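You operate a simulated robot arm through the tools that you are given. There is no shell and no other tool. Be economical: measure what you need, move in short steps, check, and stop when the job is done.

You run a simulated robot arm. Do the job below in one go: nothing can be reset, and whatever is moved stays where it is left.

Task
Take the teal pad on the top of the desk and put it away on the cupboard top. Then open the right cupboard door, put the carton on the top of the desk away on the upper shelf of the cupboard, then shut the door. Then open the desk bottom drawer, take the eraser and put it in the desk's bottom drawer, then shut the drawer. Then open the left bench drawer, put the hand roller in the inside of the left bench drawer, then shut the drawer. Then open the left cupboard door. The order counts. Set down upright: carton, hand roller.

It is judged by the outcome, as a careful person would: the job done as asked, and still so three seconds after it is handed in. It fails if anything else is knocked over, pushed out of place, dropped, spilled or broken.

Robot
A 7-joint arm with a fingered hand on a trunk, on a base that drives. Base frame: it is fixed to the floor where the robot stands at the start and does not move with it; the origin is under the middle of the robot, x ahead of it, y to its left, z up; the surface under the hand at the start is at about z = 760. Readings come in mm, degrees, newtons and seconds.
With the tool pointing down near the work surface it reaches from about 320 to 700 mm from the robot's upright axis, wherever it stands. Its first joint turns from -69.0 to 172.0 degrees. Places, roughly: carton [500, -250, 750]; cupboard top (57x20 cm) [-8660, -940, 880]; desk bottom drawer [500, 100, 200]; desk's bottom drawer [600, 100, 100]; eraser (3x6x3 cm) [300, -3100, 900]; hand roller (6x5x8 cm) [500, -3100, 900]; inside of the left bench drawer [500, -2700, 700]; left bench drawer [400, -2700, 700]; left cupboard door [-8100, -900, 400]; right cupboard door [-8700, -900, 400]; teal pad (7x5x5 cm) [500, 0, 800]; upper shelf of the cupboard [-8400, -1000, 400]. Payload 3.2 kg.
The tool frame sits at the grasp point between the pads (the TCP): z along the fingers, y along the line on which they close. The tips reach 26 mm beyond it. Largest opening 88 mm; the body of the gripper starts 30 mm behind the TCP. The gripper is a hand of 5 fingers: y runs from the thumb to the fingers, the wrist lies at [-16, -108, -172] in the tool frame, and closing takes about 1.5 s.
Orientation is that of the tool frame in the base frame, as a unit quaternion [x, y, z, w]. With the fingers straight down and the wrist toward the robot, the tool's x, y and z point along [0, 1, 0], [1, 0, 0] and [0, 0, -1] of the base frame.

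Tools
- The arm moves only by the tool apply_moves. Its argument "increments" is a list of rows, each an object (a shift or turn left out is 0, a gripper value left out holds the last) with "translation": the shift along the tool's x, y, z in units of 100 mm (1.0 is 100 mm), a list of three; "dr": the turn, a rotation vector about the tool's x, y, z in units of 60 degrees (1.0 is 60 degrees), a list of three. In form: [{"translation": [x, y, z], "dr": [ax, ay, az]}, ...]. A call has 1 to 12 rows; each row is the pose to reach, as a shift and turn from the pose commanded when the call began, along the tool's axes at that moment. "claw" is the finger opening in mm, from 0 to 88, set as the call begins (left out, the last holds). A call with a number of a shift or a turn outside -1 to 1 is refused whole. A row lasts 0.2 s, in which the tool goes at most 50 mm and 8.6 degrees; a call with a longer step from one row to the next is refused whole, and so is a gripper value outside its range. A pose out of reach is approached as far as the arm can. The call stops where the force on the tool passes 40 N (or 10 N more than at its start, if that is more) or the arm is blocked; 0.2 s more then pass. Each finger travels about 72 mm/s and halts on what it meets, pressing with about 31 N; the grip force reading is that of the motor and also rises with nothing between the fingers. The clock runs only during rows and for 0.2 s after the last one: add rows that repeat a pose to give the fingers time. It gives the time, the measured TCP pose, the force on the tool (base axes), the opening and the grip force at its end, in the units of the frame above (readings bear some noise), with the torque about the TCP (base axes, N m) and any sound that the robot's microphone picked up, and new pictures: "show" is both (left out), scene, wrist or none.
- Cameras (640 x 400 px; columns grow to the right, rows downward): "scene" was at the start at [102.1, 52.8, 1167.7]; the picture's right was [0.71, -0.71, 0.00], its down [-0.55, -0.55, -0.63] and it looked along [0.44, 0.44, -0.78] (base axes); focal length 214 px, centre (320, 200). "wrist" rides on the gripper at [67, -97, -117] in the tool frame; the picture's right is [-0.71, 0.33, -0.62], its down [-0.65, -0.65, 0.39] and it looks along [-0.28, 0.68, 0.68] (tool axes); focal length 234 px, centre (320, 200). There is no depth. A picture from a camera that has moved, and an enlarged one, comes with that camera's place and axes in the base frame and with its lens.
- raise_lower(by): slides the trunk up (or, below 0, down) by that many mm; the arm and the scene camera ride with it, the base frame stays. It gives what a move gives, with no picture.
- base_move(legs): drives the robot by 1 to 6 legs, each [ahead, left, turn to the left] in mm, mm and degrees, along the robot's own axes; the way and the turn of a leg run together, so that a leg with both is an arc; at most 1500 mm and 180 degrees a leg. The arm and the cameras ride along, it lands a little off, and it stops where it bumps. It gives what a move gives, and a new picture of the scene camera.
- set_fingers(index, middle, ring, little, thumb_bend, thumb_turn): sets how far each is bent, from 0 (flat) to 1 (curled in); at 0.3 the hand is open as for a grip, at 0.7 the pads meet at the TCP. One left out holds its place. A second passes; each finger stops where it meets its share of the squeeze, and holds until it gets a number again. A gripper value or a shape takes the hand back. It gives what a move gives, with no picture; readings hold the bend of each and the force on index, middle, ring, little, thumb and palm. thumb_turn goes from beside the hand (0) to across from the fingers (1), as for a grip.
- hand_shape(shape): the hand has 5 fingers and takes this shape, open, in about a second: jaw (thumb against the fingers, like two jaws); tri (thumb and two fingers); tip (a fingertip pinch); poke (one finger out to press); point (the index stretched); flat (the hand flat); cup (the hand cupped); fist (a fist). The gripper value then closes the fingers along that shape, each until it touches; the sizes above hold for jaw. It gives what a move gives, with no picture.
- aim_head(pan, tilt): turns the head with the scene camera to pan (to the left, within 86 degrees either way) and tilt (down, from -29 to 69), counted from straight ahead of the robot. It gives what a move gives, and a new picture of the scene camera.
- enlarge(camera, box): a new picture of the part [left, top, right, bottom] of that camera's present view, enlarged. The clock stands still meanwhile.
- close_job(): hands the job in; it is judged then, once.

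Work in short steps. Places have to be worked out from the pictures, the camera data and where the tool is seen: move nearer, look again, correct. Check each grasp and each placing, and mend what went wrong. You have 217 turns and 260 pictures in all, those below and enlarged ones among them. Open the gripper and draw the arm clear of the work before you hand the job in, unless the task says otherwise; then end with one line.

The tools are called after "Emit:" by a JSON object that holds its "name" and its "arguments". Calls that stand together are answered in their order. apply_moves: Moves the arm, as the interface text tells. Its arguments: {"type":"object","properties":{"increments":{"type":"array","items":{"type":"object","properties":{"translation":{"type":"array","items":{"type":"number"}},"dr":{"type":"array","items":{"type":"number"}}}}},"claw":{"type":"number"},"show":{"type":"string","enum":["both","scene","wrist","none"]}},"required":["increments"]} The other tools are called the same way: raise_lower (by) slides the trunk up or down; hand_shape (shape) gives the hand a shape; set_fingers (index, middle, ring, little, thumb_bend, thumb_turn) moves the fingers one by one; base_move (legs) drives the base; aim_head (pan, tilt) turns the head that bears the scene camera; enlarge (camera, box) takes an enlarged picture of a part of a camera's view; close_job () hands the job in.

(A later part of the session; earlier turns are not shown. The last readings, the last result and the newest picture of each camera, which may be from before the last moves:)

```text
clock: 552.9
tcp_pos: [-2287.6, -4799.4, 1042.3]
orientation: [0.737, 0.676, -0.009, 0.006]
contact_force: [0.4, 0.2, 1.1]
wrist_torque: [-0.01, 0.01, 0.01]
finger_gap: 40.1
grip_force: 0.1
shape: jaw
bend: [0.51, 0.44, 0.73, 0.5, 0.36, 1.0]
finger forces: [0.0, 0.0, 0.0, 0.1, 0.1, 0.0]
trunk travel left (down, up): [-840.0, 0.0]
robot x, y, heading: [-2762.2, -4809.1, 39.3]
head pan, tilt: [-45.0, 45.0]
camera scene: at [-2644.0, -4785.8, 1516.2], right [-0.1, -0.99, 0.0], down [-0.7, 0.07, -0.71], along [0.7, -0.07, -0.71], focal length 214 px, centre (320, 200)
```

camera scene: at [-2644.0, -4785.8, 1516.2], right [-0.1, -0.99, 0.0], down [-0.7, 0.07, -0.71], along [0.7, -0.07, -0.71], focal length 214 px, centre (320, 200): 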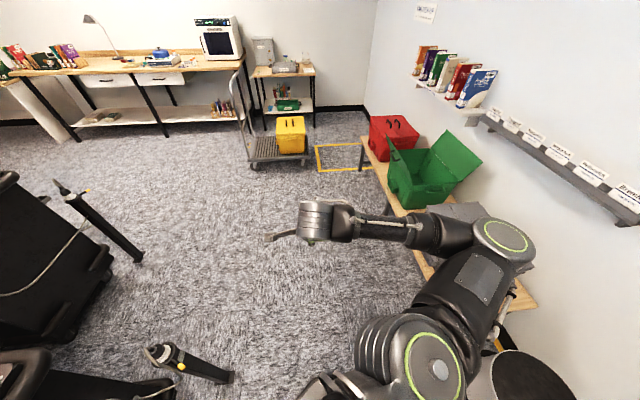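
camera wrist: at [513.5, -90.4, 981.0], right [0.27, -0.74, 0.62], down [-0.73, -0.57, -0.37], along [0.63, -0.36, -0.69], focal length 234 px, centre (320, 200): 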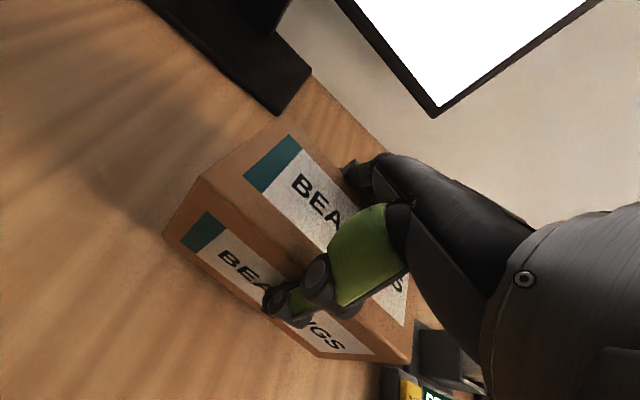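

Continue east and north toward the desk.

Emit:
{"name": "base_move", "arguments": {"legs": [[1117, -939, 0], [0, 0, 90], [-44, -338, 0], [813, -665, 0], [53, -883, 0], [1084, -886, 0]]}}

```text
clock: 581.6
tcp_pos: [-436.2, -1125.1, 1043.9]
orientation: [0.031, 0.999, -0.003, 0.012]
contact_force: [-0.5, -0.2, -0.2]
wrist_torque: [0.0, -0.01, 0.0]
finger_gap: 40.1
grip_force: 0.1
shape: jaw
bend: [0.51, 0.44, 0.73, 0.5, 0.36, 1.0]
finger forces: [0.1, 0.0, 0.0, 0.1, 0.1, 0.0]
trunk travel left (down, up): [-840.0, 0.0]
robot x, y, heading: [-413.9, -1599.1, 130.5]
head pan, tilt: [-45.0, 45.0]
camera scene: at [-442.1, -1481.9, 1516.2], right [1.0, -0.08, 0.0], down [-0.06, -0.7, -0.71], along [0.06, 0.7, -0.71], focal length 214 px, centre (320, 200)
```

scene: 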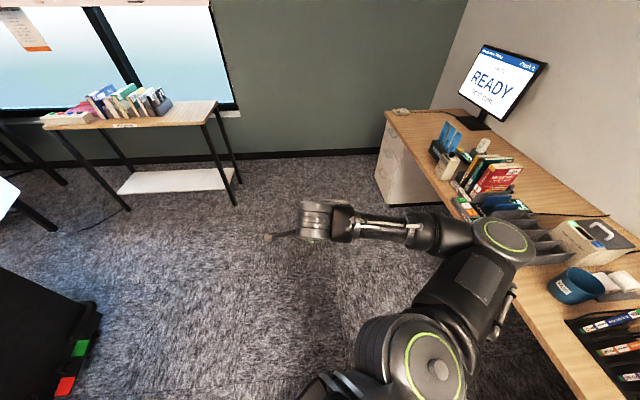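

Go in front of the desk's drawer pedestal at its north end.

Emit:
{"name": "base_move", "arguments": {"legs": [[609, -595, 0], [609, -595, 0], [0, 0, -92]]}}

Emit:
{"name": "aim_head", "arguments": {"pan": -35, "tilt": 50}}

```text
clock: 594.1
tcp_pos: [178.6, 112.8, 1044.0]
orientation: [0.738, 0.675, -0.011, 0.005]
contact_force: [0.4, 0.2, -0.8]
wrist_torque: [0.0, 0.02, -0.03]
finger_gap: 39.7
grip_force: 0.0
shape: jaw
bend: [0.51, 0.44, 0.73, 0.5, 0.36, 1.0]
finger forces: [0.0, 0.0, 0.1, 0.1, 0.0, 0.0]
trunk travel left (down, up): [-840.0, 0.0]
robot x, y, heading: [-296.7, 104.3, 38.7]
head pan, tilt: [-45.0, 45.0]
camera scene: at [-178.1, 127.2, 1516.2], right [-0.11, -0.99, 0.0], down [-0.7, 0.08, -0.71], along [0.7, -0.08, -0.71], focal length 214 px, centre (320, 200)
```

scene: 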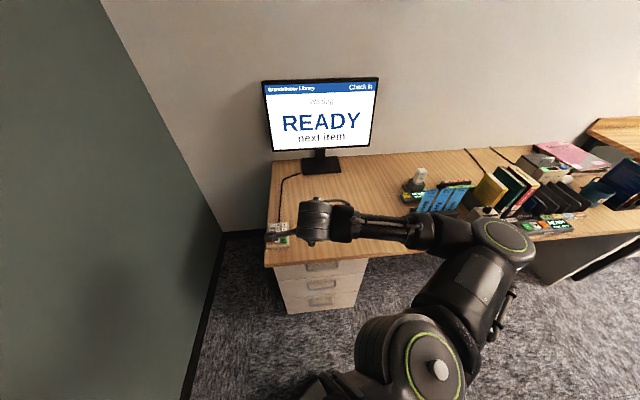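

```text
clock: 594.9
tcp_pos: [179.8, 114.3, 1044.8]
orientation: [0.738, 0.675, -0.01, 0.006]
contact_force: [0.8, -0.6, -0.1]
wrist_torque: [0.0, -0.01, 0.0]
finger_gap: 40.1
grip_force: 0.0
shape: jaw
bend: [0.51, 0.44, 0.73, 0.5, 0.36, 1.0]
finger forces: [0.0, 0.0, 0.1, 0.1, 0.0, 0.1]
trunk travel left (down, up): [-840.0, 0.0]
robot x, y, heading: [-295.0, 108.3, 38.8]
head pan, tilt: [-35.0, 50.0]
camera scene: at [-182.1, 141.0, 1509.3], right [0.07, -1.0, 0.0], down [-0.76, -0.05, -0.64], along [0.64, 0.04, -0.77], focal length 214 px, centre (320, 200)
```

scene: 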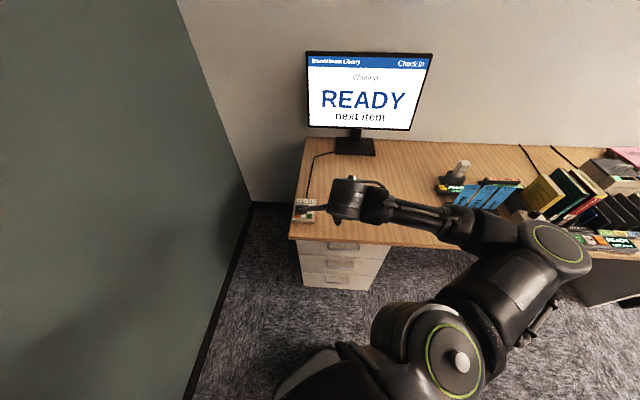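

Three drawers with handles are visible. Back up 100 mm and lower to see the bottom one.

Emit:
{"name": "base_move", "arguments": {"legs": [[-94, 75, 0]]}}

Emit:
{"name": "raise_lower", "arguments": {"by": -400}}

Emit:
{"name": "raise_lower", "arguments": {"by": -300}}

Emit:
{"name": "aim_head", "arguments": {"pan": -35, "tilt": 40}}

```text
clock: 596.1
tcp_pos: [60.6, 113.0, 1044.3]
orientation: [0.737, 0.675, -0.01, 0.006]
contact_force: [-0.1, 0.1, 0.4]
wrist_torque: [-0.04, -0.02, 0.02]
finger_gap: 39.9
grip_force: 0.1
shape: jaw
bend: [0.51, 0.44, 0.73, 0.5, 0.36, 1.0]
finger forces: [0.0, 0.0, 0.0, 0.1, 0.0, 0.0]
trunk travel left (down, up): [-840.0, 0.0]
robot x, y, heading: [-414.8, 109.4, 38.8]
head pan, tilt: [-35.0, 50.0]
camera scene: at [-300.6, 140.1, 1509.2], right [0.07, -1.0, 0.0], down [-0.76, -0.05, -0.64], along [0.64, 0.04, -0.77], focal length 214 px, centre (320, 200)
```

scene: 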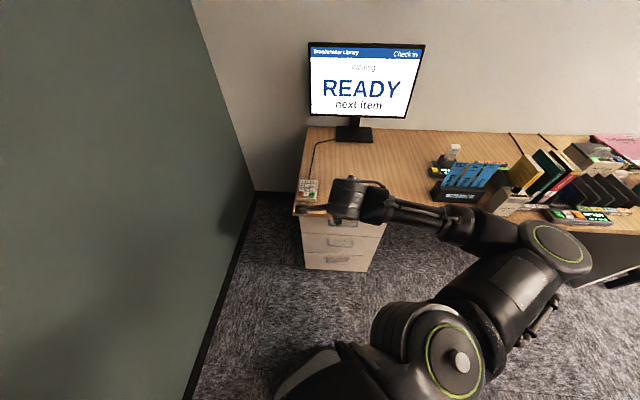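

```text
clock: 599.9
tcp_pos: [58.9, 112.6, 644.2]
orientation: [0.738, 0.675, -0.01, 0.006]
contact_force: [-0.2, 0.2, 0.0]
wrist_torque: [-0.02, -0.02, -0.03]
finger_gap: 40.0
grip_force: 0.0
shape: jaw
bend: [0.51, 0.44, 0.73, 0.5, 0.36, 1.0]
finger forces: [0.0, 0.0, 0.0, 0.0, 0.0, 0.0]
trunk travel left (down, up): [-440.0, 400.0]
robot x, y, heading: [-415.1, 106.1, 38.9]
head pan, tilt: [-35.0, 50.0]
```

```text
clock: 602.9
tcp_pos: [59.8, 112.3, 344.5]
orientation: [0.738, 0.675, -0.01, 0.005]
contact_force: [-0.2, 0.0, 0.4]
wrist_torque: [-0.01, 0.0, -0.01]
finger_gap: 39.6
grip_force: 0.2
shape: jaw
bend: [0.51, 0.44, 0.73, 0.5, 0.36, 1.0]
finger forces: [0.0, 0.0, 0.0, 0.0, 0.1, 0.1]
trunk travel left (down, up): [-140.0, 700.0]
robot x, y, heading: [-410.6, 101.2, 38.8]
head pan, tilt: [-35.0, 50.0]
```

```text
clock: 603.6
tcp_pos: [58.9, 112.2, 344.0]
orientation: [0.738, 0.675, -0.01, 0.005]
contact_force: [-1.1, -0.1, 0.4]
wrist_torque: [0.02, -0.01, 0.01]
finger_gap: 39.9
grip_force: 0.0
shape: jaw
bend: [0.51, 0.44, 0.73, 0.5, 0.36, 1.0]
finger forces: [0.0, 0.1, 0.0, 0.0, 0.0, 0.0]
trunk travel left (down, up): [-140.0, 700.0]
robot x, y, heading: [-418.4, 109.2, 38.7]
head pan, tilt: [-35.0, 40.0]
camera scene: at [-293.5, 140.7, 823.4], right [0.07, -1.0, 0.0], down [-0.64, -0.04, -0.77], along [0.76, 0.05, -0.64], focal length 214 px, centre (320, 200)
```

scene: 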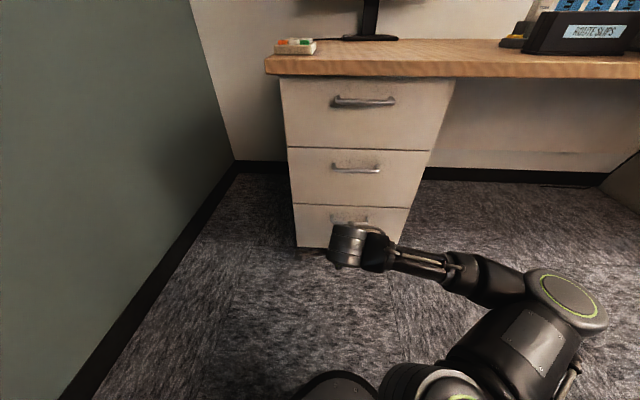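

Handles near x≈275, y≈60; the bottom one at z≈272, partly hidden. Zoom in.

Emit:
{"name": "enlarge", "arguments": {"camera": "scene", "box": [270, 140, 430, 240]}}

```text
4.00 times, centred on (350, 190) of scene
camera zoom: at [-293.5, 140.7, 823.4], right [0.07, -1.0, 0.0], down [-0.64, -0.04, -0.77], along [0.76, 0.05, -0.64], focal length 858 px, centre (200, 240)
```

zoom: 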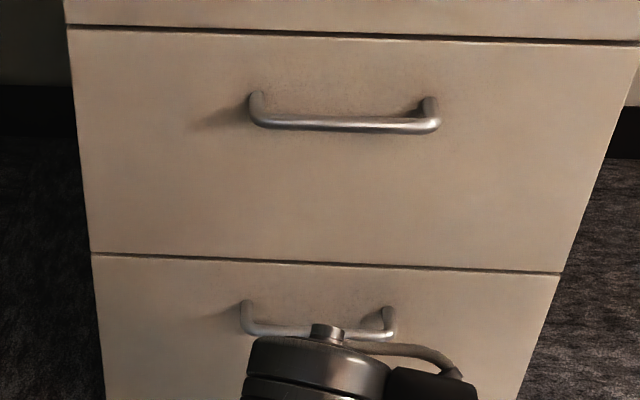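

Bottom handle bar estimated at [275, 67, 239], ~30 mm off the face. I'll pitch the hand ~40° so the fingers hook down behind the bar with the thumb in front.

Emit:
{"name": "apply_moves", "arguments": {"increments": [{"translation": [0, 0.2, 0], "dr": [-0.13, 0, -0.017]}, {"translation": [0, 0.4, 0], "dr": [-0.26, 0, -0.034]}, {"translation": [0, 0.6, 0], "dr": [-0.39, 0, -0.05]}, {"translation": [0, 0.75, 0], "dr": [-0.52, 0, -0.07]}, {"translation": [0, 0.85, 0], "dr": [-0.66, 0, -0.085]}, {"translation": [0, 0.85, 0], "dr": [-0.66, 0, -0.085]}], "claw": 40, "show": "scene"}}

```text
clock: 605.0
tcp_pos: [126.9, 84.8, 353.7]
orientation: [0.723, 0.655, 0.14, 0.167]
contact_force: [-0.2, 0.8, -0.3]
wrist_torque: [0.01, -0.02, -0.01]
finger_gap: 40.0
grip_force: 0.1
shape: jaw
bend: [0.51, 0.44, 0.73, 0.5, 0.36, 1.0]
finger forces: [0.1, 0.1, 0.0, 0.1, 0.1, 0.0]
out of reach, approached as far as the arm can: row 4, 5, 6
trunk travel left (down, up): [-140.0, 700.0]
robot x, y, heading: [-415.9, 102.7, 38.8]
head pan, tilt: [-35.0, 40.0]
camera scene: at [-293.5, 140.7, 823.4], right [0.07, -1.0, 0.0], down [-0.64, -0.04, -0.77], along [0.76, 0.05, -0.64], focal length 214 px, centre (320, 200)
```

scene: 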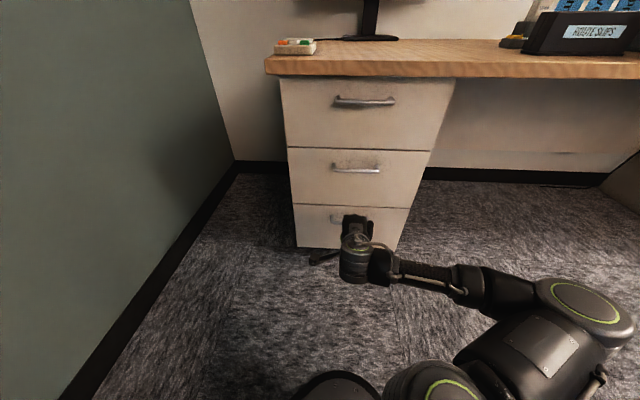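

Too close for that pitch; extend the arm further while completing the pitch.

Emit:
{"name": "apply_moves", "arguments": {"increments": [{"translation": [0, 0.3, 0.14], "dr": [0, 0, 0]}, {"translation": [0, 0.6, 0.28], "dr": [-0.08, 0, 0]}, {"translation": [0, 0.9, 0.42], "dr": [-0.17, 0, 0]}, {"translation": [0, 0.9, 0.42], "dr": [-0.25, 0, 0]}, {"translation": [0, 0.9, 0.42], "dr": [-0.25, 0, 0]}], "show": "none"}}

```text
clock: 606.2
tcp_pos: [183.3, 67.7, 354.3]
orientation: [0.725, 0.643, 0.154, 0.192]
contact_force: [-0.6, -0.8, 0.4]
wrist_torque: [-0.01, 0.03, -0.01]
finger_gap: 40.0
grip_force: 0.0
shape: jaw
bend: [0.51, 0.44, 0.73, 0.5, 0.36, 1.0]
finger forces: [0.0, 0.1, 0.0, 0.1, 0.1, 0.0]
out of reach, approached as far as the arm can: row 2, 3, 4, 5
trunk travel left (down, up): [-140.0, 700.0]
robot x, y, heading: [-412.1, 103.3, 38.8]
head pan, tilt: [-35.0, 40.0]
```

Pitch ~28° is what the arm allows here; that suffices. Lower to z≈300 and drive in 70 mm, then look.

Emit:
{"name": "raise_lower", "arguments": {"by": -52}}

Emit:
{"name": "base_move", "arguments": {"legs": [[53, -43, 0]]}}

Emit:
{"name": "apply_moves", "arguments": {"increments": [{}], "show": "wrist"}}

```text
clock: 607.2
tcp_pos: [184.0, 68.3, 302.3]
orientation: [0.725, 0.643, 0.155, 0.192]
contact_force: [0.2, -0.4, 0.0]
wrist_torque: [-0.02, 0.04, -0.01]
finger_gap: 40.0
grip_force: 0.2
shape: jaw
bend: [0.51, 0.44, 0.73, 0.5, 0.36, 1.0]
finger forces: [0.0, 0.0, 0.0, 0.0, 0.0, 0.0]
trunk travel left (down, up): [-88.0, 752.0]
robot x, y, heading: [-413.7, 107.3, 39.1]
head pan, tilt: [-35.0, 40.0]
```

```text
clock: 608.3
tcp_pos: [246.9, 70.0, 300.4]
orientation: [0.723, 0.647, 0.152, 0.188]
contact_force: [-16.7, -2.1, 1.6]
wrist_torque: [-0.01, -0.18, -0.2]
finger_gap: 35.0
grip_force: 0.0
shape: jaw
bend: [0.56, 0.52, 0.73, 0.5, 0.36, 1.0]
finger forces: [4.9, 10.2, 1.0, 0.0, 0.0, 0.0]
trunk travel left (down, up): [-88.0, 752.0]
robot x, y, heading: [-348.5, 105.3, 38.6]
head pan, tilt: [-35.0, 40.0]
stopped in leg 1: the force on the tool passed its limit at 53 N (the readings are from after the stop); the commanded pose is now the measured one
camera scene: at [-226.6, 140.3, 771.6], right [0.07, -1.0, 0.0], down [-0.64, -0.04, -0.77], along [0.77, 0.05, -0.64], focal length 214 px, centre (320, 200)
```

scene: 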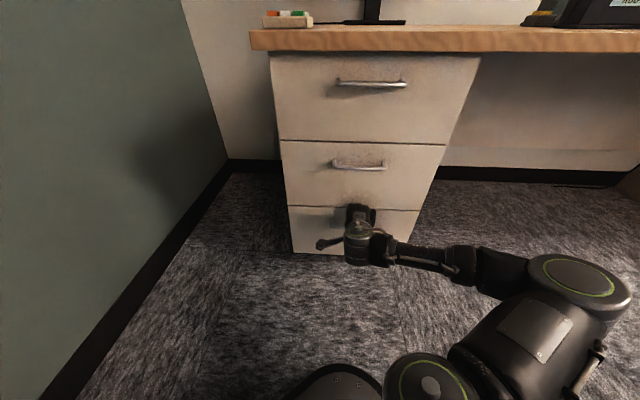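

```text
clock: 608.7
tcp_pos: [245.7, 69.0, 301.0]
orientation: [0.724, 0.646, 0.151, 0.19]
contact_force: [-19.3, -2.1, 2.3]
wrist_torque: [0.0, -0.27, -0.3]
finger_gap: 35.0
grip_force: 0.1
shape: jaw
bend: [0.56, 0.52, 0.73, 0.5, 0.36, 1.0]
finger forces: [5.6, 12.9, 1.7, 0.1, 0.0, 0.1]
trunk travel left (down, up): [-88.0, 752.0]
robot x, y, heading: [-348.4, 103.6, 38.9]
head pan, tilt: [-35.0, 40.0]
camera wrist: at [115.5, 154.7, 356.5], right [-0.08, -0.69, 0.72], down [-0.47, -0.61, -0.63], along [0.88, -0.39, -0.27], focal length 234 px, centre (320, 200)
```

wrist: 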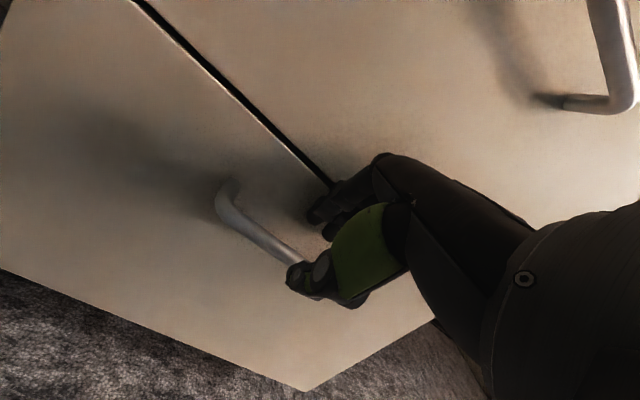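

Fingers touch the drawer face above the bar. Ease off 4 mm and slide straight down so they go behind the bar.

Emit:
{"name": "apply_moves", "arguments": {"increments": [{"translation": [0, -0.035, -0.019]}, {"translation": [0, -0.106, 0.113]}, {"translation": [0, -0.178, 0.244]}, {"translation": [0, -0.249, 0.376]}, {"translation": [0, -0.285, 0.442]}, {"translation": [0, -0.285, 0.442]}], "show": "wrist"}}

```text
clock: 609.4
tcp_pos: [250.8, 79.2, 320.5]
orientation: [0.725, 0.634, 0.195, 0.183]
contact_force: [-28.0, -3.1, -0.2]
wrist_torque: [0.06, -0.19, -0.39]
finger_gap: 32.5
grip_force: 0.1
shape: jaw
bend: [0.59, 0.75, 0.73, 0.5, 0.36, 1.0]
finger forces: [8.5, 15.1, 5.2, 0.0, 0.0, 0.1]
trunk travel left (down, up): [-88.0, 752.0]
robot x, y, heading: [-348.9, 104.7, 38.7]
head pan, tilt: [-35.0, 40.0]
stopped in row 3: the force on the tool passed its limit at 45 N (the readings are from after the stop); the commanded pose is now the measured one
camera wrist: at [115.6, 161.6, 373.8], right [-0.12, -0.73, 0.67], down [-0.43, -0.57, -0.7], along [0.89, -0.38, -0.25], focal length 234 px, centre (320, 200)
```

wrist: 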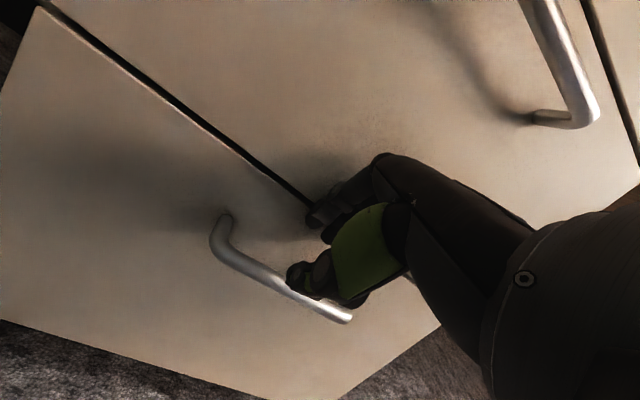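

The arm is at a joint limit here (hand far to the robot's right). I'll back off and bring the hand to the front of the robot for better dexterity.

Emit:
{"name": "base_move", "arguments": {"legs": [[-195, 156, 0]]}}

Emit:
{"name": "raise_lower", "arguments": {"by": 350}}

Emit:
{"name": "apply_moves", "arguments": {"increments": [{"translation": [0.2, 0, 0], "dr": [0.12, 0, 0]}, {"translation": [0.4, 0, 0], "dr": [0.24, 0, 0]}, {"translation": [0.6, 0, 0], "dr": [0.36, 0, 0]}, {"translation": [0.8, 0, 0], "dr": [0.46, 0, 0]}, {"translation": [0.8, 0, 0], "dr": [0.46, 0, 0]}], "show": "none"}}

```text
clock: 611.2
tcp_pos: [3.0, 77.9, 323.1]
orientation: [0.726, 0.632, 0.197, 0.186]
contact_force: [0.0, -0.2, -0.3]
wrist_torque: [0.01, -0.01, 0.01]
finger_gap: 39.7
grip_force: 0.0
shape: jaw
bend: [0.51, 0.44, 0.73, 0.5, 0.36, 1.0]
finger forces: [0.0, 0.1, 0.0, 0.0, 0.0, 0.0]
trunk travel left (down, up): [-88.0, 752.0]
robot x, y, heading: [-595.9, 102.7, 38.7]
head pan, tilt: [-35.0, 40.0]
camera scene: at [-475.2, 139.9, 771.4], right [0.06, -1.0, 0.0], down [-0.64, -0.04, -0.77], along [0.76, 0.05, -0.64], focal length 214 px, centre (320, 200)
```

scene: 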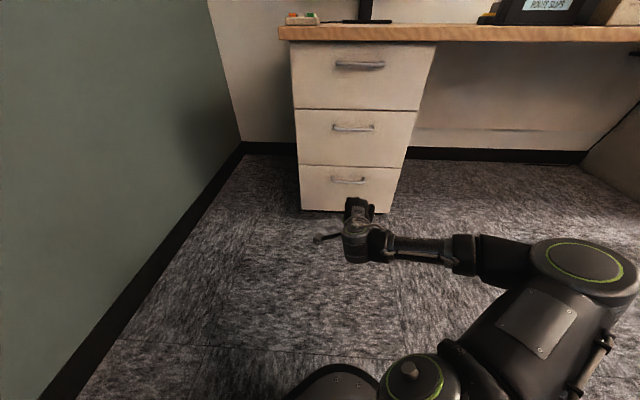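

```text
clock: 614.6
tcp_pos: [3.6, 78.9, 671.0]
orientation: [0.726, 0.633, 0.196, 0.185]
contact_force: [-0.5, 0.1, -1.0]
wrist_torque: [0.0, -0.02, 0.03]
finger_gap: 39.7
grip_force: 0.0
shape: jaw
bend: [0.51, 0.44, 0.73, 0.5, 0.36, 1.0]
finger forces: [0.0, 0.1, 0.0, 0.1, 0.0, 0.1]
trunk travel left (down, up): [-438.0, 402.0]
robot x, y, heading: [-600.0, 102.8, 38.8]
head pan, tilt: [-35.0, 40.0]
```

```text
clock: 615.8
tcp_pos: [12.1, 159.7, 674.0]
orientation: [0.749, 0.661, 0.039, 0.007]
contact_force: [-0.4, 0.5, 0.0]
wrist_torque: [-0.02, 0.0, -0.02]
finger_gap: 39.8
grip_force: 0.0
shape: jaw
bend: [0.51, 0.44, 0.73, 0.5, 0.36, 1.0]
finger forces: [0.1, 0.0, 0.1, 0.1, 0.0, 0.1]
trunk travel left (down, up): [-438.0, 402.0]
robot x, y, heading: [-599.5, 106.0, 38.8]
head pan, tilt: [-35.0, 40.0]
```

Swing the hand leftward in three steps, turning it with the robot's heading.

Emit:
{"name": "apply_moves", "arguments": {"increments": [{"translation": [0.2, -0.25, 0], "dr": [0, 0, -0.06]}, {"translation": [0.4, -0.5, 0], "dr": [0, 0, -0.12]}, {"translation": [0.6, -0.75, 0], "dr": [0, 0, -0.17]}, {"translation": [0.78, -1.0, 0], "dr": [0, 0, -0.22]}, {"translation": [0.78, -1.0, 0], "dr": [0, 0, -0.22]}], "show": "none"}}

Emit:
{"name": "apply_moves", "arguments": {"increments": [{"translation": [0.25, -0.2, 0], "dr": [0, 0, -0.06]}, {"translation": [0.5, -0.4, 0], "dr": [0, 0, -0.12]}, {"translation": [0.75, -0.6, 0], "dr": [0, 0, -0.17]}, {"translation": [1.0, -0.8, 0], "dr": [0, 0, -0.22]}, {"translation": [1.0, -0.8, 0], "dr": [0, 0, -0.22]}], "show": "none"}}

Emit:
{"name": "apply_moves", "arguments": {"increments": [{"translation": [0.25, -0.12, 0], "dr": [0, 0, -0.06]}, {"translation": [0.5, -0.25, 0], "dr": [0, 0, -0.12]}, {"translation": [0.75, -0.37, 0], "dr": [0, 0, -0.17]}, {"translation": [1.0, -0.5, 0], "dr": [0, 0, -0.22]}, {"translation": [1.0, -0.5, 0], "dr": [0, 0, -0.22]}], "show": "none"}}

```text
clock: 617.0
tcp_pos: [-77.4, 246.9, 672.0]
orientation: [0.668, 0.743, 0.039, 0.012]
contact_force: [0.5, -1.0, -0.3]
wrist_torque: [0.02, 0.01, -0.02]
finger_gap: 39.8
grip_force: 0.1
shape: jaw
bend: [0.51, 0.44, 0.73, 0.5, 0.36, 1.0]
finger forces: [0.0, 0.0, 0.0, 0.1, 0.1, 0.0]
trunk travel left (down, up): [-438.0, 402.0]
robot x, y, heading: [-594.5, 105.0, 38.8]
head pan, tilt: [-35.0, 40.0]
```

```text
clock: 618.2
tcp_pos: [-166.1, 338.7, 669.5]
orientation: [0.579, 0.815, 0.037, 0.015]
contact_force: [0.1, -0.1, 0.0]
wrist_torque: [0.0, 0.01, 0.0]
finger_gap: 39.8
grip_force: 0.1
shape: jaw
bend: [0.51, 0.44, 0.73, 0.5, 0.36, 1.0]
finger forces: [0.1, 0.0, 0.0, 0.0, 0.0, 0.0]
trunk travel left (down, up): [-438.0, 402.0]
robot x, y, heading: [-598.1, 104.1, 38.5]
head pan, tilt: [-35.0, 40.0]
```

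```text
clock: 619.4
tcp_pos: [-246.3, 418.3, 667.5]
orientation: [0.481, 0.876, 0.036, 0.021]
contact_force: [-0.2, -0.7, -0.6]
wrist_torque: [0.0, 0.0, -0.03]
finger_gap: 40.0
grip_force: 0.1
shape: jaw
bend: [0.51, 0.44, 0.73, 0.5, 0.36, 1.0]
finger forces: [0.0, 0.1, 0.1, 0.0, 0.0, 0.0]
trunk travel left (down, up): [-438.0, 402.0]
robot x, y, heading: [-597.9, 105.3, 38.6]
head pan, tilt: [-35.0, 40.0]
```

Hand is now in front. Turn the robot to face the drawers, lower, and pitch the hand.

Emit:
{"name": "base_move", "arguments": {"legs": [[0, 0, -38.6], [150, -63, 0]]}}

Emit:
{"name": "raise_lower", "arguments": {"by": -335}}

Emit:
{"name": "apply_moves", "arguments": {"increments": [{"translation": [0, 0.2, 0], "dr": [-0.12, 0, -0.025]}, {"translation": [0, 0.4, 0], "dr": [-0.24, 0, -0.05]}, {"translation": [0, 0.6, 0], "dr": [-0.36, 0, -0.075]}, {"translation": [0, 0.8, 0], "dr": [-0.48, 0, -0.1]}, {"translation": [0, 0.8, 0], "dr": [-0.58, 0, -0.1]}, {"translation": [0, 0.8, 0], "dr": [-0.58, 0, -0.1]}], "show": "scene"}}

```text
clock: 622.6
tcp_pos: [22.3, 66.5, 667.8]
orientation: [0.744, 0.667, 0.027, 0.03]
contact_force: [0.2, 0.4, -0.2]
wrist_torque: [-0.02, -0.01, 0.0]
finger_gap: 39.8
grip_force: 0.1
shape: jaw
bend: [0.51, 0.44, 0.73, 0.5, 0.36, 1.0]
finger forces: [0.0, 0.0, 0.0, 0.0, 0.1, 0.0]
trunk travel left (down, up): [-438.0, 402.0]
robot x, y, heading: [-447.1, 38.2, 0.0]
head pan, tilt: [-35.0, 40.0]
camera scene: at [-328.9, -8.6, 1121.3], right [-0.57, -0.82, 0.0], down [-0.53, 0.37, -0.77], along [0.63, -0.44, -0.64], focal length 214 px, centre (320, 200)
```

scene: 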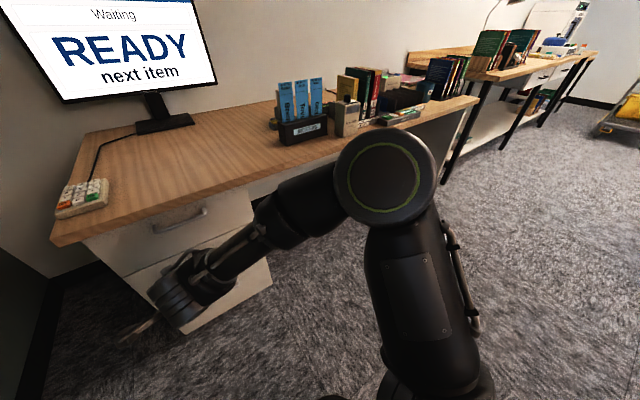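

```text
clock: 625.9
tcp_pos: [21.5, 67.2, 333.2]
orientation: [0.744, 0.667, 0.027, 0.031]
contact_force: [0.7, -0.3, 0.7]
wrist_torque: [0.04, -0.02, 0.0]
finger_gap: 39.7
grip_force: 0.0
shape: jaw
bend: [0.51, 0.44, 0.73, 0.5, 0.36, 1.0]
finger forces: [0.0, 0.0, 0.0, 0.1, 0.1, 0.0]
trunk travel left (down, up): [-103.0, 737.0]
robot x, y, heading: [-446.6, 42.1, 0.2]
head pan, tilt: [-35.0, 40.0]
```

```text
clock: 627.3
tcp_pos: [101.6, 57.9, 339.1]
orientation: [0.665, 0.666, 0.223, 0.254]
contact_force: [0.0, -0.1, 0.1]
wrist_torque: [-0.01, 0.02, 0.01]
finger_gap: 40.0
grip_force: 0.1
shape: jaw
bend: [0.51, 0.44, 0.73, 0.5, 0.36, 1.0]
finger forces: [0.0, 0.0, 0.0, 0.1, 0.0, 0.0]
trunk travel left (down, up): [-103.0, 737.0]
robot x, y, heading: [-452.0, 39.1, 0.2]
head pan, tilt: [-35.0, 40.0]
camera scene: at [-329.6, -8.3, 786.4], right [-0.57, -0.82, 0.0], down [-0.53, 0.37, -0.77], along [0.63, -0.44, -0.64], focal length 214 px, centre (320, 200)
```

scene: 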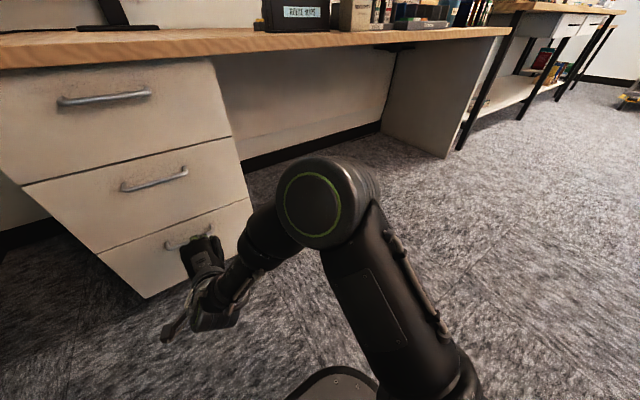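

Pitch reached 39.5°. Lower to z≈284 (tips just above the bar) and drive in to x≈253.

Emit:
{"name": "raise_lower", "arguments": {"by": -55}}

Emit:
{"name": "base_move", "arguments": {"legs": [[150, 8, 0]]}}

Emit:
{"name": "apply_moves", "arguments": {"increments": [{}], "show": "wrist"}}

```text
clock: 628.3
tcp_pos: [100.8, 57.8, 284.7]
orientation: [0.665, 0.666, 0.223, 0.253]
contact_force: [0.2, 0.1, -0.6]
wrist_torque: [-0.01, 0.0, 0.0]
finger_gap: 39.8
grip_force: 0.1
shape: jaw
bend: [0.51, 0.44, 0.73, 0.5, 0.36, 1.0]
finger forces: [0.0, 0.0, 0.0, 0.0, 0.1, 0.0]
trunk travel left (down, up): [-48.0, 792.0]
robot x, y, heading: [-446.5, 39.7, -0.1]
head pan, tilt: [-35.0, 40.0]
```

```text
clock: 629.6
tcp_pos: [247.8, 66.6, 283.8]
orientation: [0.664, 0.668, 0.222, 0.252]
contact_force: [-28.1, 2.0, 2.5]
wrist_torque: [-0.04, -0.26, -0.2]
finger_gap: 33.9
grip_force: 0.0
shape: jaw
bend: [0.58, 0.76, 0.74, 0.5, 0.36, 1.0]
finger forces: [8.9, 14.2, 5.3, 0.0, 0.1, 0.0]
trunk travel left (down, up): [-48.0, 792.0]
robot x, y, heading: [-302.1, 48.6, 0.2]
head pan, tilt: [-35.0, 40.0]
camera scene: at [-182.6, 0.1, 731.6], right [-0.57, -0.82, 0.0], down [-0.53, 0.37, -0.77], along [0.63, -0.44, -0.64], focal length 214 px, centre (320, 200)
```

scene: 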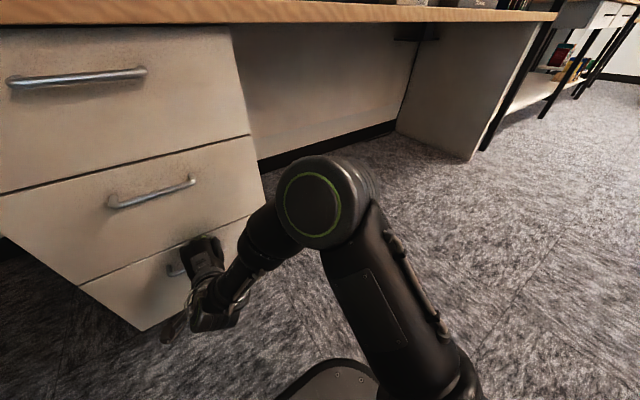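

```text
clock: 630.0
tcp_pos: [246.6, 68.6, 283.1]
orientation: [0.663, 0.669, 0.222, 0.251]
contact_force: [-24.3, -2.7, 3.1]
wrist_torque: [-0.01, -0.26, -0.36]
finger_gap: 34.9
grip_force: 0.1
shape: jaw
bend: [0.57, 0.52, 0.74, 0.5, 0.36, 1.0]
finger forces: [6.7, 13.0, 4.3, 0.0, 0.0, 0.0]
trunk travel left (down, up): [-48.0, 792.0]
robot x, y, heading: [-301.3, 47.5, 0.3]
head pan, tilt: [-35.0, 40.0]
camera wrist: at [98.9, 136.8, 310.4], right [-0.14, -0.68, 0.72], down [-0.27, -0.68, -0.69], along [0.95, -0.29, -0.09], focal length 234 px, centre (320, 200)
```

wrist: 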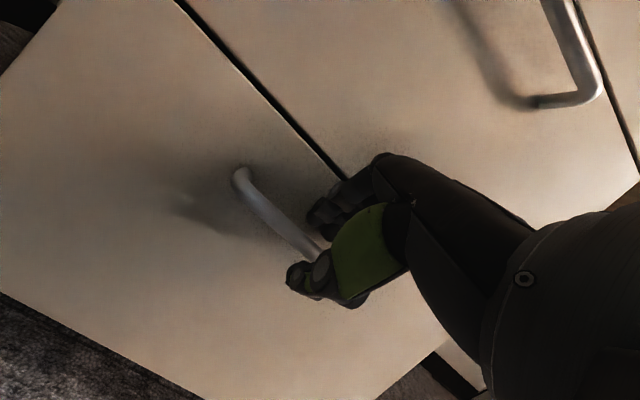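

Handle bar measures z≈261 from the wrist view, lying between fingers and thumb in line of sight. Ease back 3 mm and slide down 26 mm.

Emit:
{"name": "apply_moves", "arguments": {"increments": [{"translation": [0, -0.023, -0.019]}, {"translation": [0, -0.065, 0.03]}, {"translation": [0, -0.107, 0.08]}, {"translation": [0, -0.15, 0.13]}, {"translation": [0, -0.187, 0.18]}, {"translation": [0, -0.187, 0.18]}], "show": "wrist"}}

```text
clock: 631.5
tcp_pos: [245.2, 66.2, 259.0]
orientation: [0.664, 0.669, 0.222, 0.251]
contact_force: [-17.2, 0.5, 4.0]
wrist_torque: [-0.04, -0.25, -0.11]
finger_gap: 35.9
grip_force: 0.2
shape: jaw
bend: [0.55, 0.5, 0.73, 0.5, 0.36, 1.0]
finger forces: [5.7, 9.4, 2.1, 0.0, 0.0, 0.0]
trunk travel left (down, up): [-48.0, 792.0]
robot x, y, heading: [-301.9, 50.7, 0.0]
head pan, tilt: [-35.0, 40.0]
camera wrist: at [97.2, 135.8, 284.8], right [-0.14, -0.68, 0.72], down [-0.27, -0.68, -0.69], along [0.95, -0.29, -0.08], focal length 234 px, centre (320, 200)
```

wrist: 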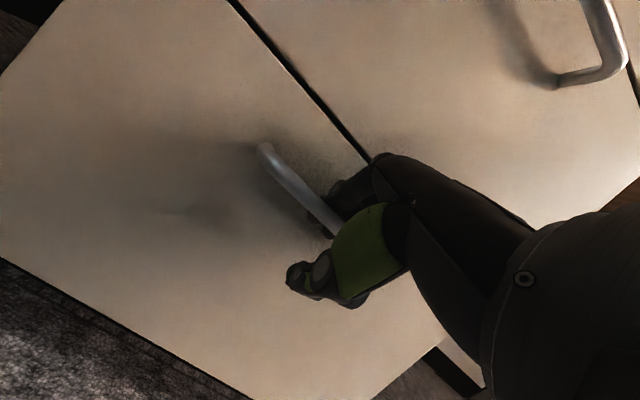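

The bar now passes in front of the fingers – they're behind it. Close.

Emit:
{"name": "apply_moves", "arguments": {"increments": [{}, {}, {}, {}, {}, {}], "claw": 0, "show": "wrist"}}

```text
clock: 632.9
tcp_pos: [245.9, 65.4, 258.1]
orientation: [0.664, 0.668, 0.221, 0.251]
contact_force: [3.0, -3.1, -6.2]
wrist_torque: [-0.12, 0.0, -0.03]
finger_gap: 1.2
grip_force: 31.4
shape: jaw
bend: [0.6, 0.74, 0.72, 0.6, 0.87, 1.0]
finger forces: [16.5, 0.1, 1.9, 3.4, 24.0, 0.0]
trunk travel left (down, up): [-48.0, 792.0]
robot x, y, heading: [-299.8, 50.6, 0.3]
head pan, tilt: [-35.0, 40.0]
camera wrist: at [98.2, 135.4, 284.0], right [-0.14, -0.68, 0.72], down [-0.27, -0.68, -0.69], along [0.95, -0.29, -0.09], focal length 234 px, centre (320, 200)
```

wrist: 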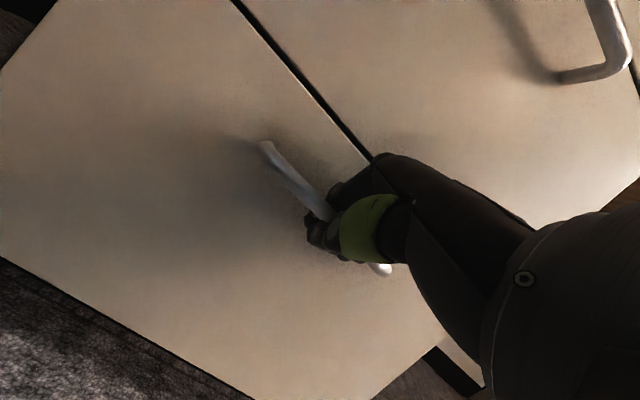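

Thumb closed around the bar. Pull back with the base 120 mm and check.

Emit:
{"name": "base_move", "arguments": {"legs": [[-120, 0, 0]]}}

```text
clock: 634.1
tcp_pos: [124.9, 65.9, 256.9]
orientation: [0.664, 0.668, 0.221, 0.251]
contact_force: [-2.6, -7.5, -7.4]
wrist_torque: [-0.08, -0.05, -0.02]
finger_gap: 2.0
grip_force: 31.4
shape: jaw
bend: [0.61, 0.74, 0.72, 0.6, 0.87, 1.0]
finger forces: [16.3, 0.1, 1.4, 3.1, 27.0, 0.0]
trunk travel left (down, up): [-48.0, 792.0]
robot x, y, heading: [-421.9, 50.5, 0.3]
head pan, tilt: [-35.0, 40.0]
camera scene: at [-301.6, -0.3, 731.3], right [-0.57, -0.82, 0.0], down [-0.53, 0.37, -0.77], along [0.63, -0.44, -0.64], focal length 214 px, centre (320, 200)
```

scene: 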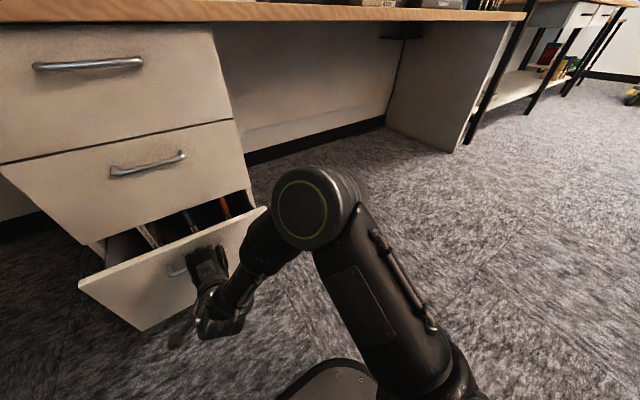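

The drawer opens. Pull further 190 mm.

Emit:
{"name": "base_move", "arguments": {"legs": [[-190, 0, 0]]}}

```text
clock: 635.6
tcp_pos: [-65.8, 65.2, 256.8]
orientation: [0.665, 0.668, 0.22, 0.251]
contact_force: [-2.3, -3.5, -4.3]
wrist_torque: [-0.06, -0.02, -0.06]
finger_gap: 1.7
grip_force: 31.5
shape: jaw
bend: [0.6, 0.74, 0.72, 0.6, 0.87, 1.0]
finger forces: [16.4, 0.0, 1.5, 3.2, 25.6, 0.0]
trunk travel left (down, up): [-48.0, 792.0]
robot x, y, heading: [-609.7, 47.8, 0.3]
head pan, tilt: [-35.0, 40.0]
camera scene: at [-491.5, -0.7, 731.3], right [-0.57, -0.82, 0.0], down [-0.53, 0.37, -0.77], along [0.63, -0.44, -0.64], focal length 214 px, centre (320, 200)
```

scene: 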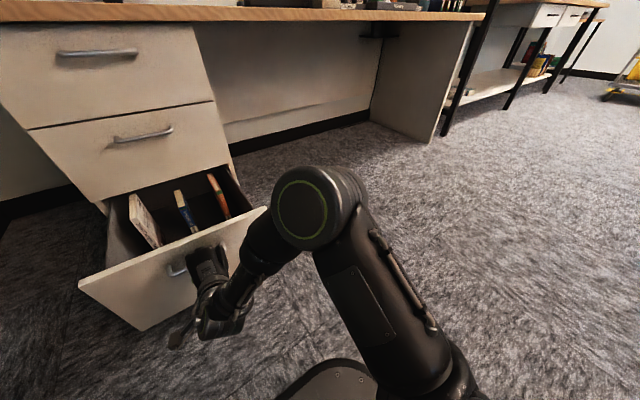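

Open ~310 mm, with books inside and free space in front. Release and lift away.

Emit:
{"name": "apply_moves", "arguments": {"increments": [{}, {}, {}, {}, {}], "claw": 40, "show": "none"}}

Emit:
{"name": "raise_lower", "arguments": {"by": 60}}

Emit:
{"name": "base_move", "arguments": {"legs": [[-60, 0, 0]]}}

Emit:
{"name": "raise_lower", "arguments": {"by": 400}}

Emit:
{"name": "aim_head", "arguments": {"pan": 10, "tilt": 45}}

```text
clock: 636.8
tcp_pos: [-65.0, 65.9, 258.6]
orientation: [0.663, 0.669, 0.221, 0.251]
contact_force: [-1.5, 0.2, -0.3]
wrist_torque: [0.02, 0.03, 0.0]
finger_gap: 39.0
grip_force: 0.1
shape: jaw
bend: [0.52, 0.45, 0.73, 0.5, 0.36, 1.0]
finger forces: [1.1, 1.1, 0.0, 0.1, 0.1, 0.1]
trunk travel left (down, up): [-48.0, 792.0]
robot x, y, heading: [-610.8, 48.0, 0.4]
head pan, tilt: [-35.0, 40.0]
```

```text
clock: 637.8
tcp_pos: [-65.3, 64.7, 318.1]
orientation: [0.664, 0.669, 0.221, 0.251]
contact_force: [-0.4, 0.7, 0.2]
wrist_torque: [0.05, 0.01, -0.03]
finger_gap: 39.7
grip_force: 0.0
shape: jaw
bend: [0.52, 0.44, 0.73, 0.5, 0.36, 1.0]
finger forces: [0.0, 0.0, 0.0, 0.0, 0.0, 0.0]
trunk travel left (down, up): [-108.0, 732.0]
robot x, y, heading: [-611.1, 49.5, 0.2]
head pan, tilt: [-35.0, 40.0]
```

```text
clock: 638.8
tcp_pos: [-125.3, 65.1, 318.6]
orientation: [0.665, 0.668, 0.221, 0.252]
contact_force: [-0.3, -1.4, 1.0]
wrist_torque: [-0.01, 0.01, -0.01]
finger_gap: 39.7
grip_force: 0.1
shape: jaw
bend: [0.51, 0.44, 0.73, 0.5, 0.36, 1.0]
finger forces: [0.0, 0.1, 0.0, 0.0, 0.0, 0.1]
trunk travel left (down, up): [-108.0, 732.0]
robot x, y, heading: [-669.7, 50.6, 0.6]
head pan, tilt: [-35.0, 40.0]
camera scene: at [-551.6, -0.9, 791.4], right [-0.57, -0.82, 0.0], down [-0.53, 0.37, -0.77], along [0.63, -0.44, -0.64], focal length 214 px, centre (320, 200)
```

scene: 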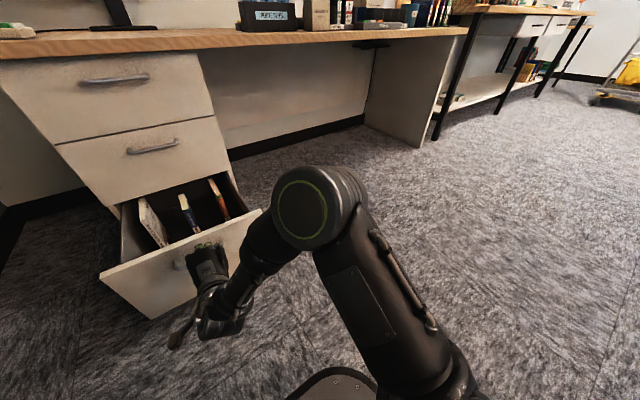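

```text
clock: 642.6
tcp_pos: [-125.0, 64.6, 716.7]
orientation: [0.664, 0.668, 0.222, 0.252]
contact_force: [0.7, 0.7, -0.2]
wrist_torque: [-0.01, -0.02, 0.0]
finger_gap: 40.0
grip_force: 0.1
shape: jaw
bend: [0.51, 0.44, 0.73, 0.5, 0.36, 1.0]
finger forces: [0.0, 0.0, 0.0, 0.0, 0.0, 0.0]
trunk travel left (down, up): [-508.0, 332.0]
robot x, y, heading: [-671.3, 47.5, -0.1]
head pan, tilt: [-35.0, 40.0]
```

```text
clock: 643.8
tcp_pos: [-125.6, 65.5, 716.7]
orientation: [0.664, 0.669, 0.221, 0.251]
contact_force: [-0.9, -0.2, 0.4]
wrist_torque: [0.0, -0.03, 0.0]
finger_gap: 39.8
grip_force: 0.0
shape: jaw
bend: [0.51, 0.44, 0.73, 0.5, 0.36, 1.0]
finger forces: [0.0, 0.0, 0.1, 0.0, 0.0, 0.1]
trunk travel left (down, up): [-508.0, 332.0]
robot x, y, heading: [-669.1, 49.7, -0.2]
head pan, tilt: [10.0, 45.0]
camera scene: at [-541.4, 62.0, 1184.2], right [0.18, -0.98, 0.0], down [-0.7, -0.12, -0.71], along [0.7, 0.12, -0.71], focal length 214 px, centre (320, 200)
```

scene: 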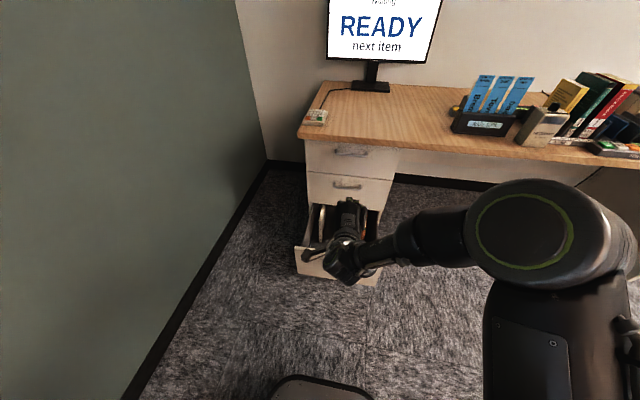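

Now the eraser on the bench. Drive south along the front of desk and bench, facing +x.

Emit:
{"name": "base_move", "arguments": {"legs": [[90, -1490, 0], [80, -1490, 0], [0, -150, 0]]}}

Emit:
{"name": "raise_lower", "arguments": {"by": 330}}

Emit:
{"name": "aim_head", "arguments": {"pan": 5, "tilt": 40}}

```text
clock: 659.2
tcp_pos: [46.6, -3086.8, 717.7]
orientation: [0.663, 0.67, 0.221, 0.25]
contact_force: [-0.1, 0.7, 0.4]
wrist_torque: [0.01, 0.01, -0.02]
finger_gap: 39.7
grip_force: 0.1
shape: jaw
bend: [0.51, 0.44, 0.73, 0.5, 0.36, 1.0]
finger forces: [0.0, 0.0, 0.0, 0.0, 0.0, 0.0]
trunk travel left (down, up): [-508.0, 332.0]
robot x, y, heading: [-499.7, -3103.8, 0.1]
head pan, tilt: [10.0, 45.0]
camera scene: at [-369.3, -3090.1, 1184.2], right [0.18, -0.98, 0.0], down [-0.7, -0.12, -0.71], along [0.7, 0.13, -0.71], focal length 214 px, centre (320, 200)
```

scene: 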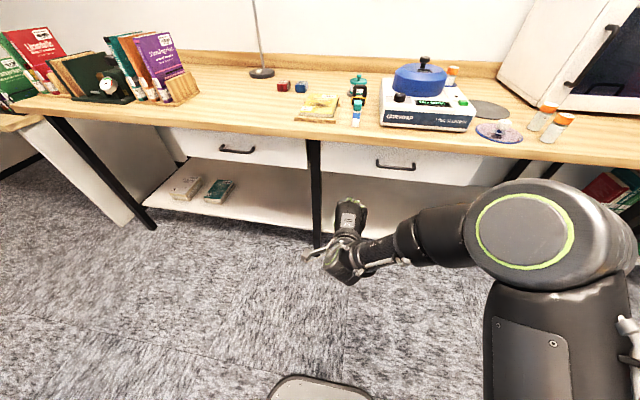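

```text
clock: 662.5
tcp_pos: [45.2, -3086.0, 1047.5]
orientation: [0.663, 0.669, 0.222, 0.251]
contact_force: [0.3, -0.3, 0.2]
wrist_torque: [0.02, 0.0, -0.02]
finger_gap: 39.9
grip_force: 0.0
shape: jaw
bend: [0.51, 0.44, 0.73, 0.5, 0.36, 1.0]
finger forces: [0.0, 0.0, 0.0, 0.1, 0.1, 0.1]
trunk travel left (down, up): [-838.0, 2.0]
robot x, y, heading: [-496.0, -3101.6, 0.3]
head pan, tilt: [10.0, 45.0]
```

```text
clock: 663.1
tcp_pos: [46.1, -3085.5, 1046.8]
orientation: [0.663, 0.669, 0.221, 0.251]
contact_force: [0.4, 0.2, -0.4]
wrist_torque: [0.01, 0.03, 0.03]
finger_gap: 39.7
grip_force: 0.0
shape: jaw
bend: [0.51, 0.44, 0.73, 0.5, 0.36, 1.0]
finger forces: [0.0, 0.1, 0.0, 0.0, 0.0, 0.0]
trunk travel left (down, up): [-838.0, 2.0]
robot x, y, heading: [-497.3, -3103.1, 0.2]
head pan, tilt: [5.0, 40.0]
camera scene: at [-364.7, -3095.9, 1521.4], right [0.09, -1.0, 0.0], down [-0.64, -0.06, -0.77], along [0.76, 0.07, -0.64], focal length 214 px, centre (320, 200)
```

scene: 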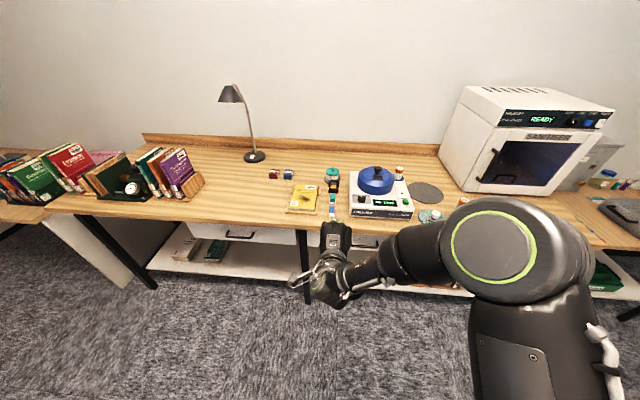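

Zoom on the items by y≈-3100.

Emit:
{"name": "enlarge", "arguments": {"camera": "scene", "box": [260, 150, 420, 250]}}

```text
4.00 times, centred on (340, 200) of scene
camera zoom: at [-364.7, -3095.9, 1521.4], right [0.09, -1.0, 0.0], down [-0.64, -0.06, -0.77], along [0.76, 0.07, -0.64], focal length 858 px, centre (240, 200)
```

zoom: 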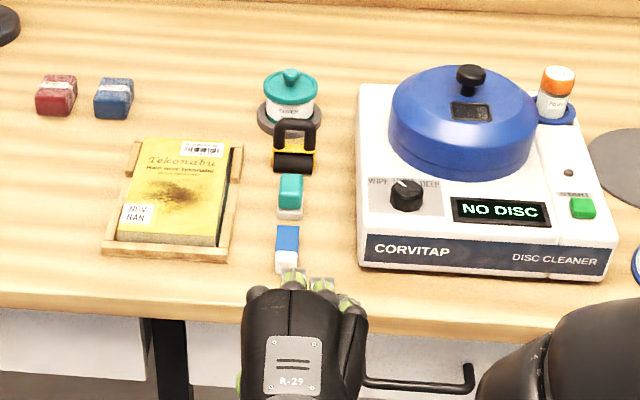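

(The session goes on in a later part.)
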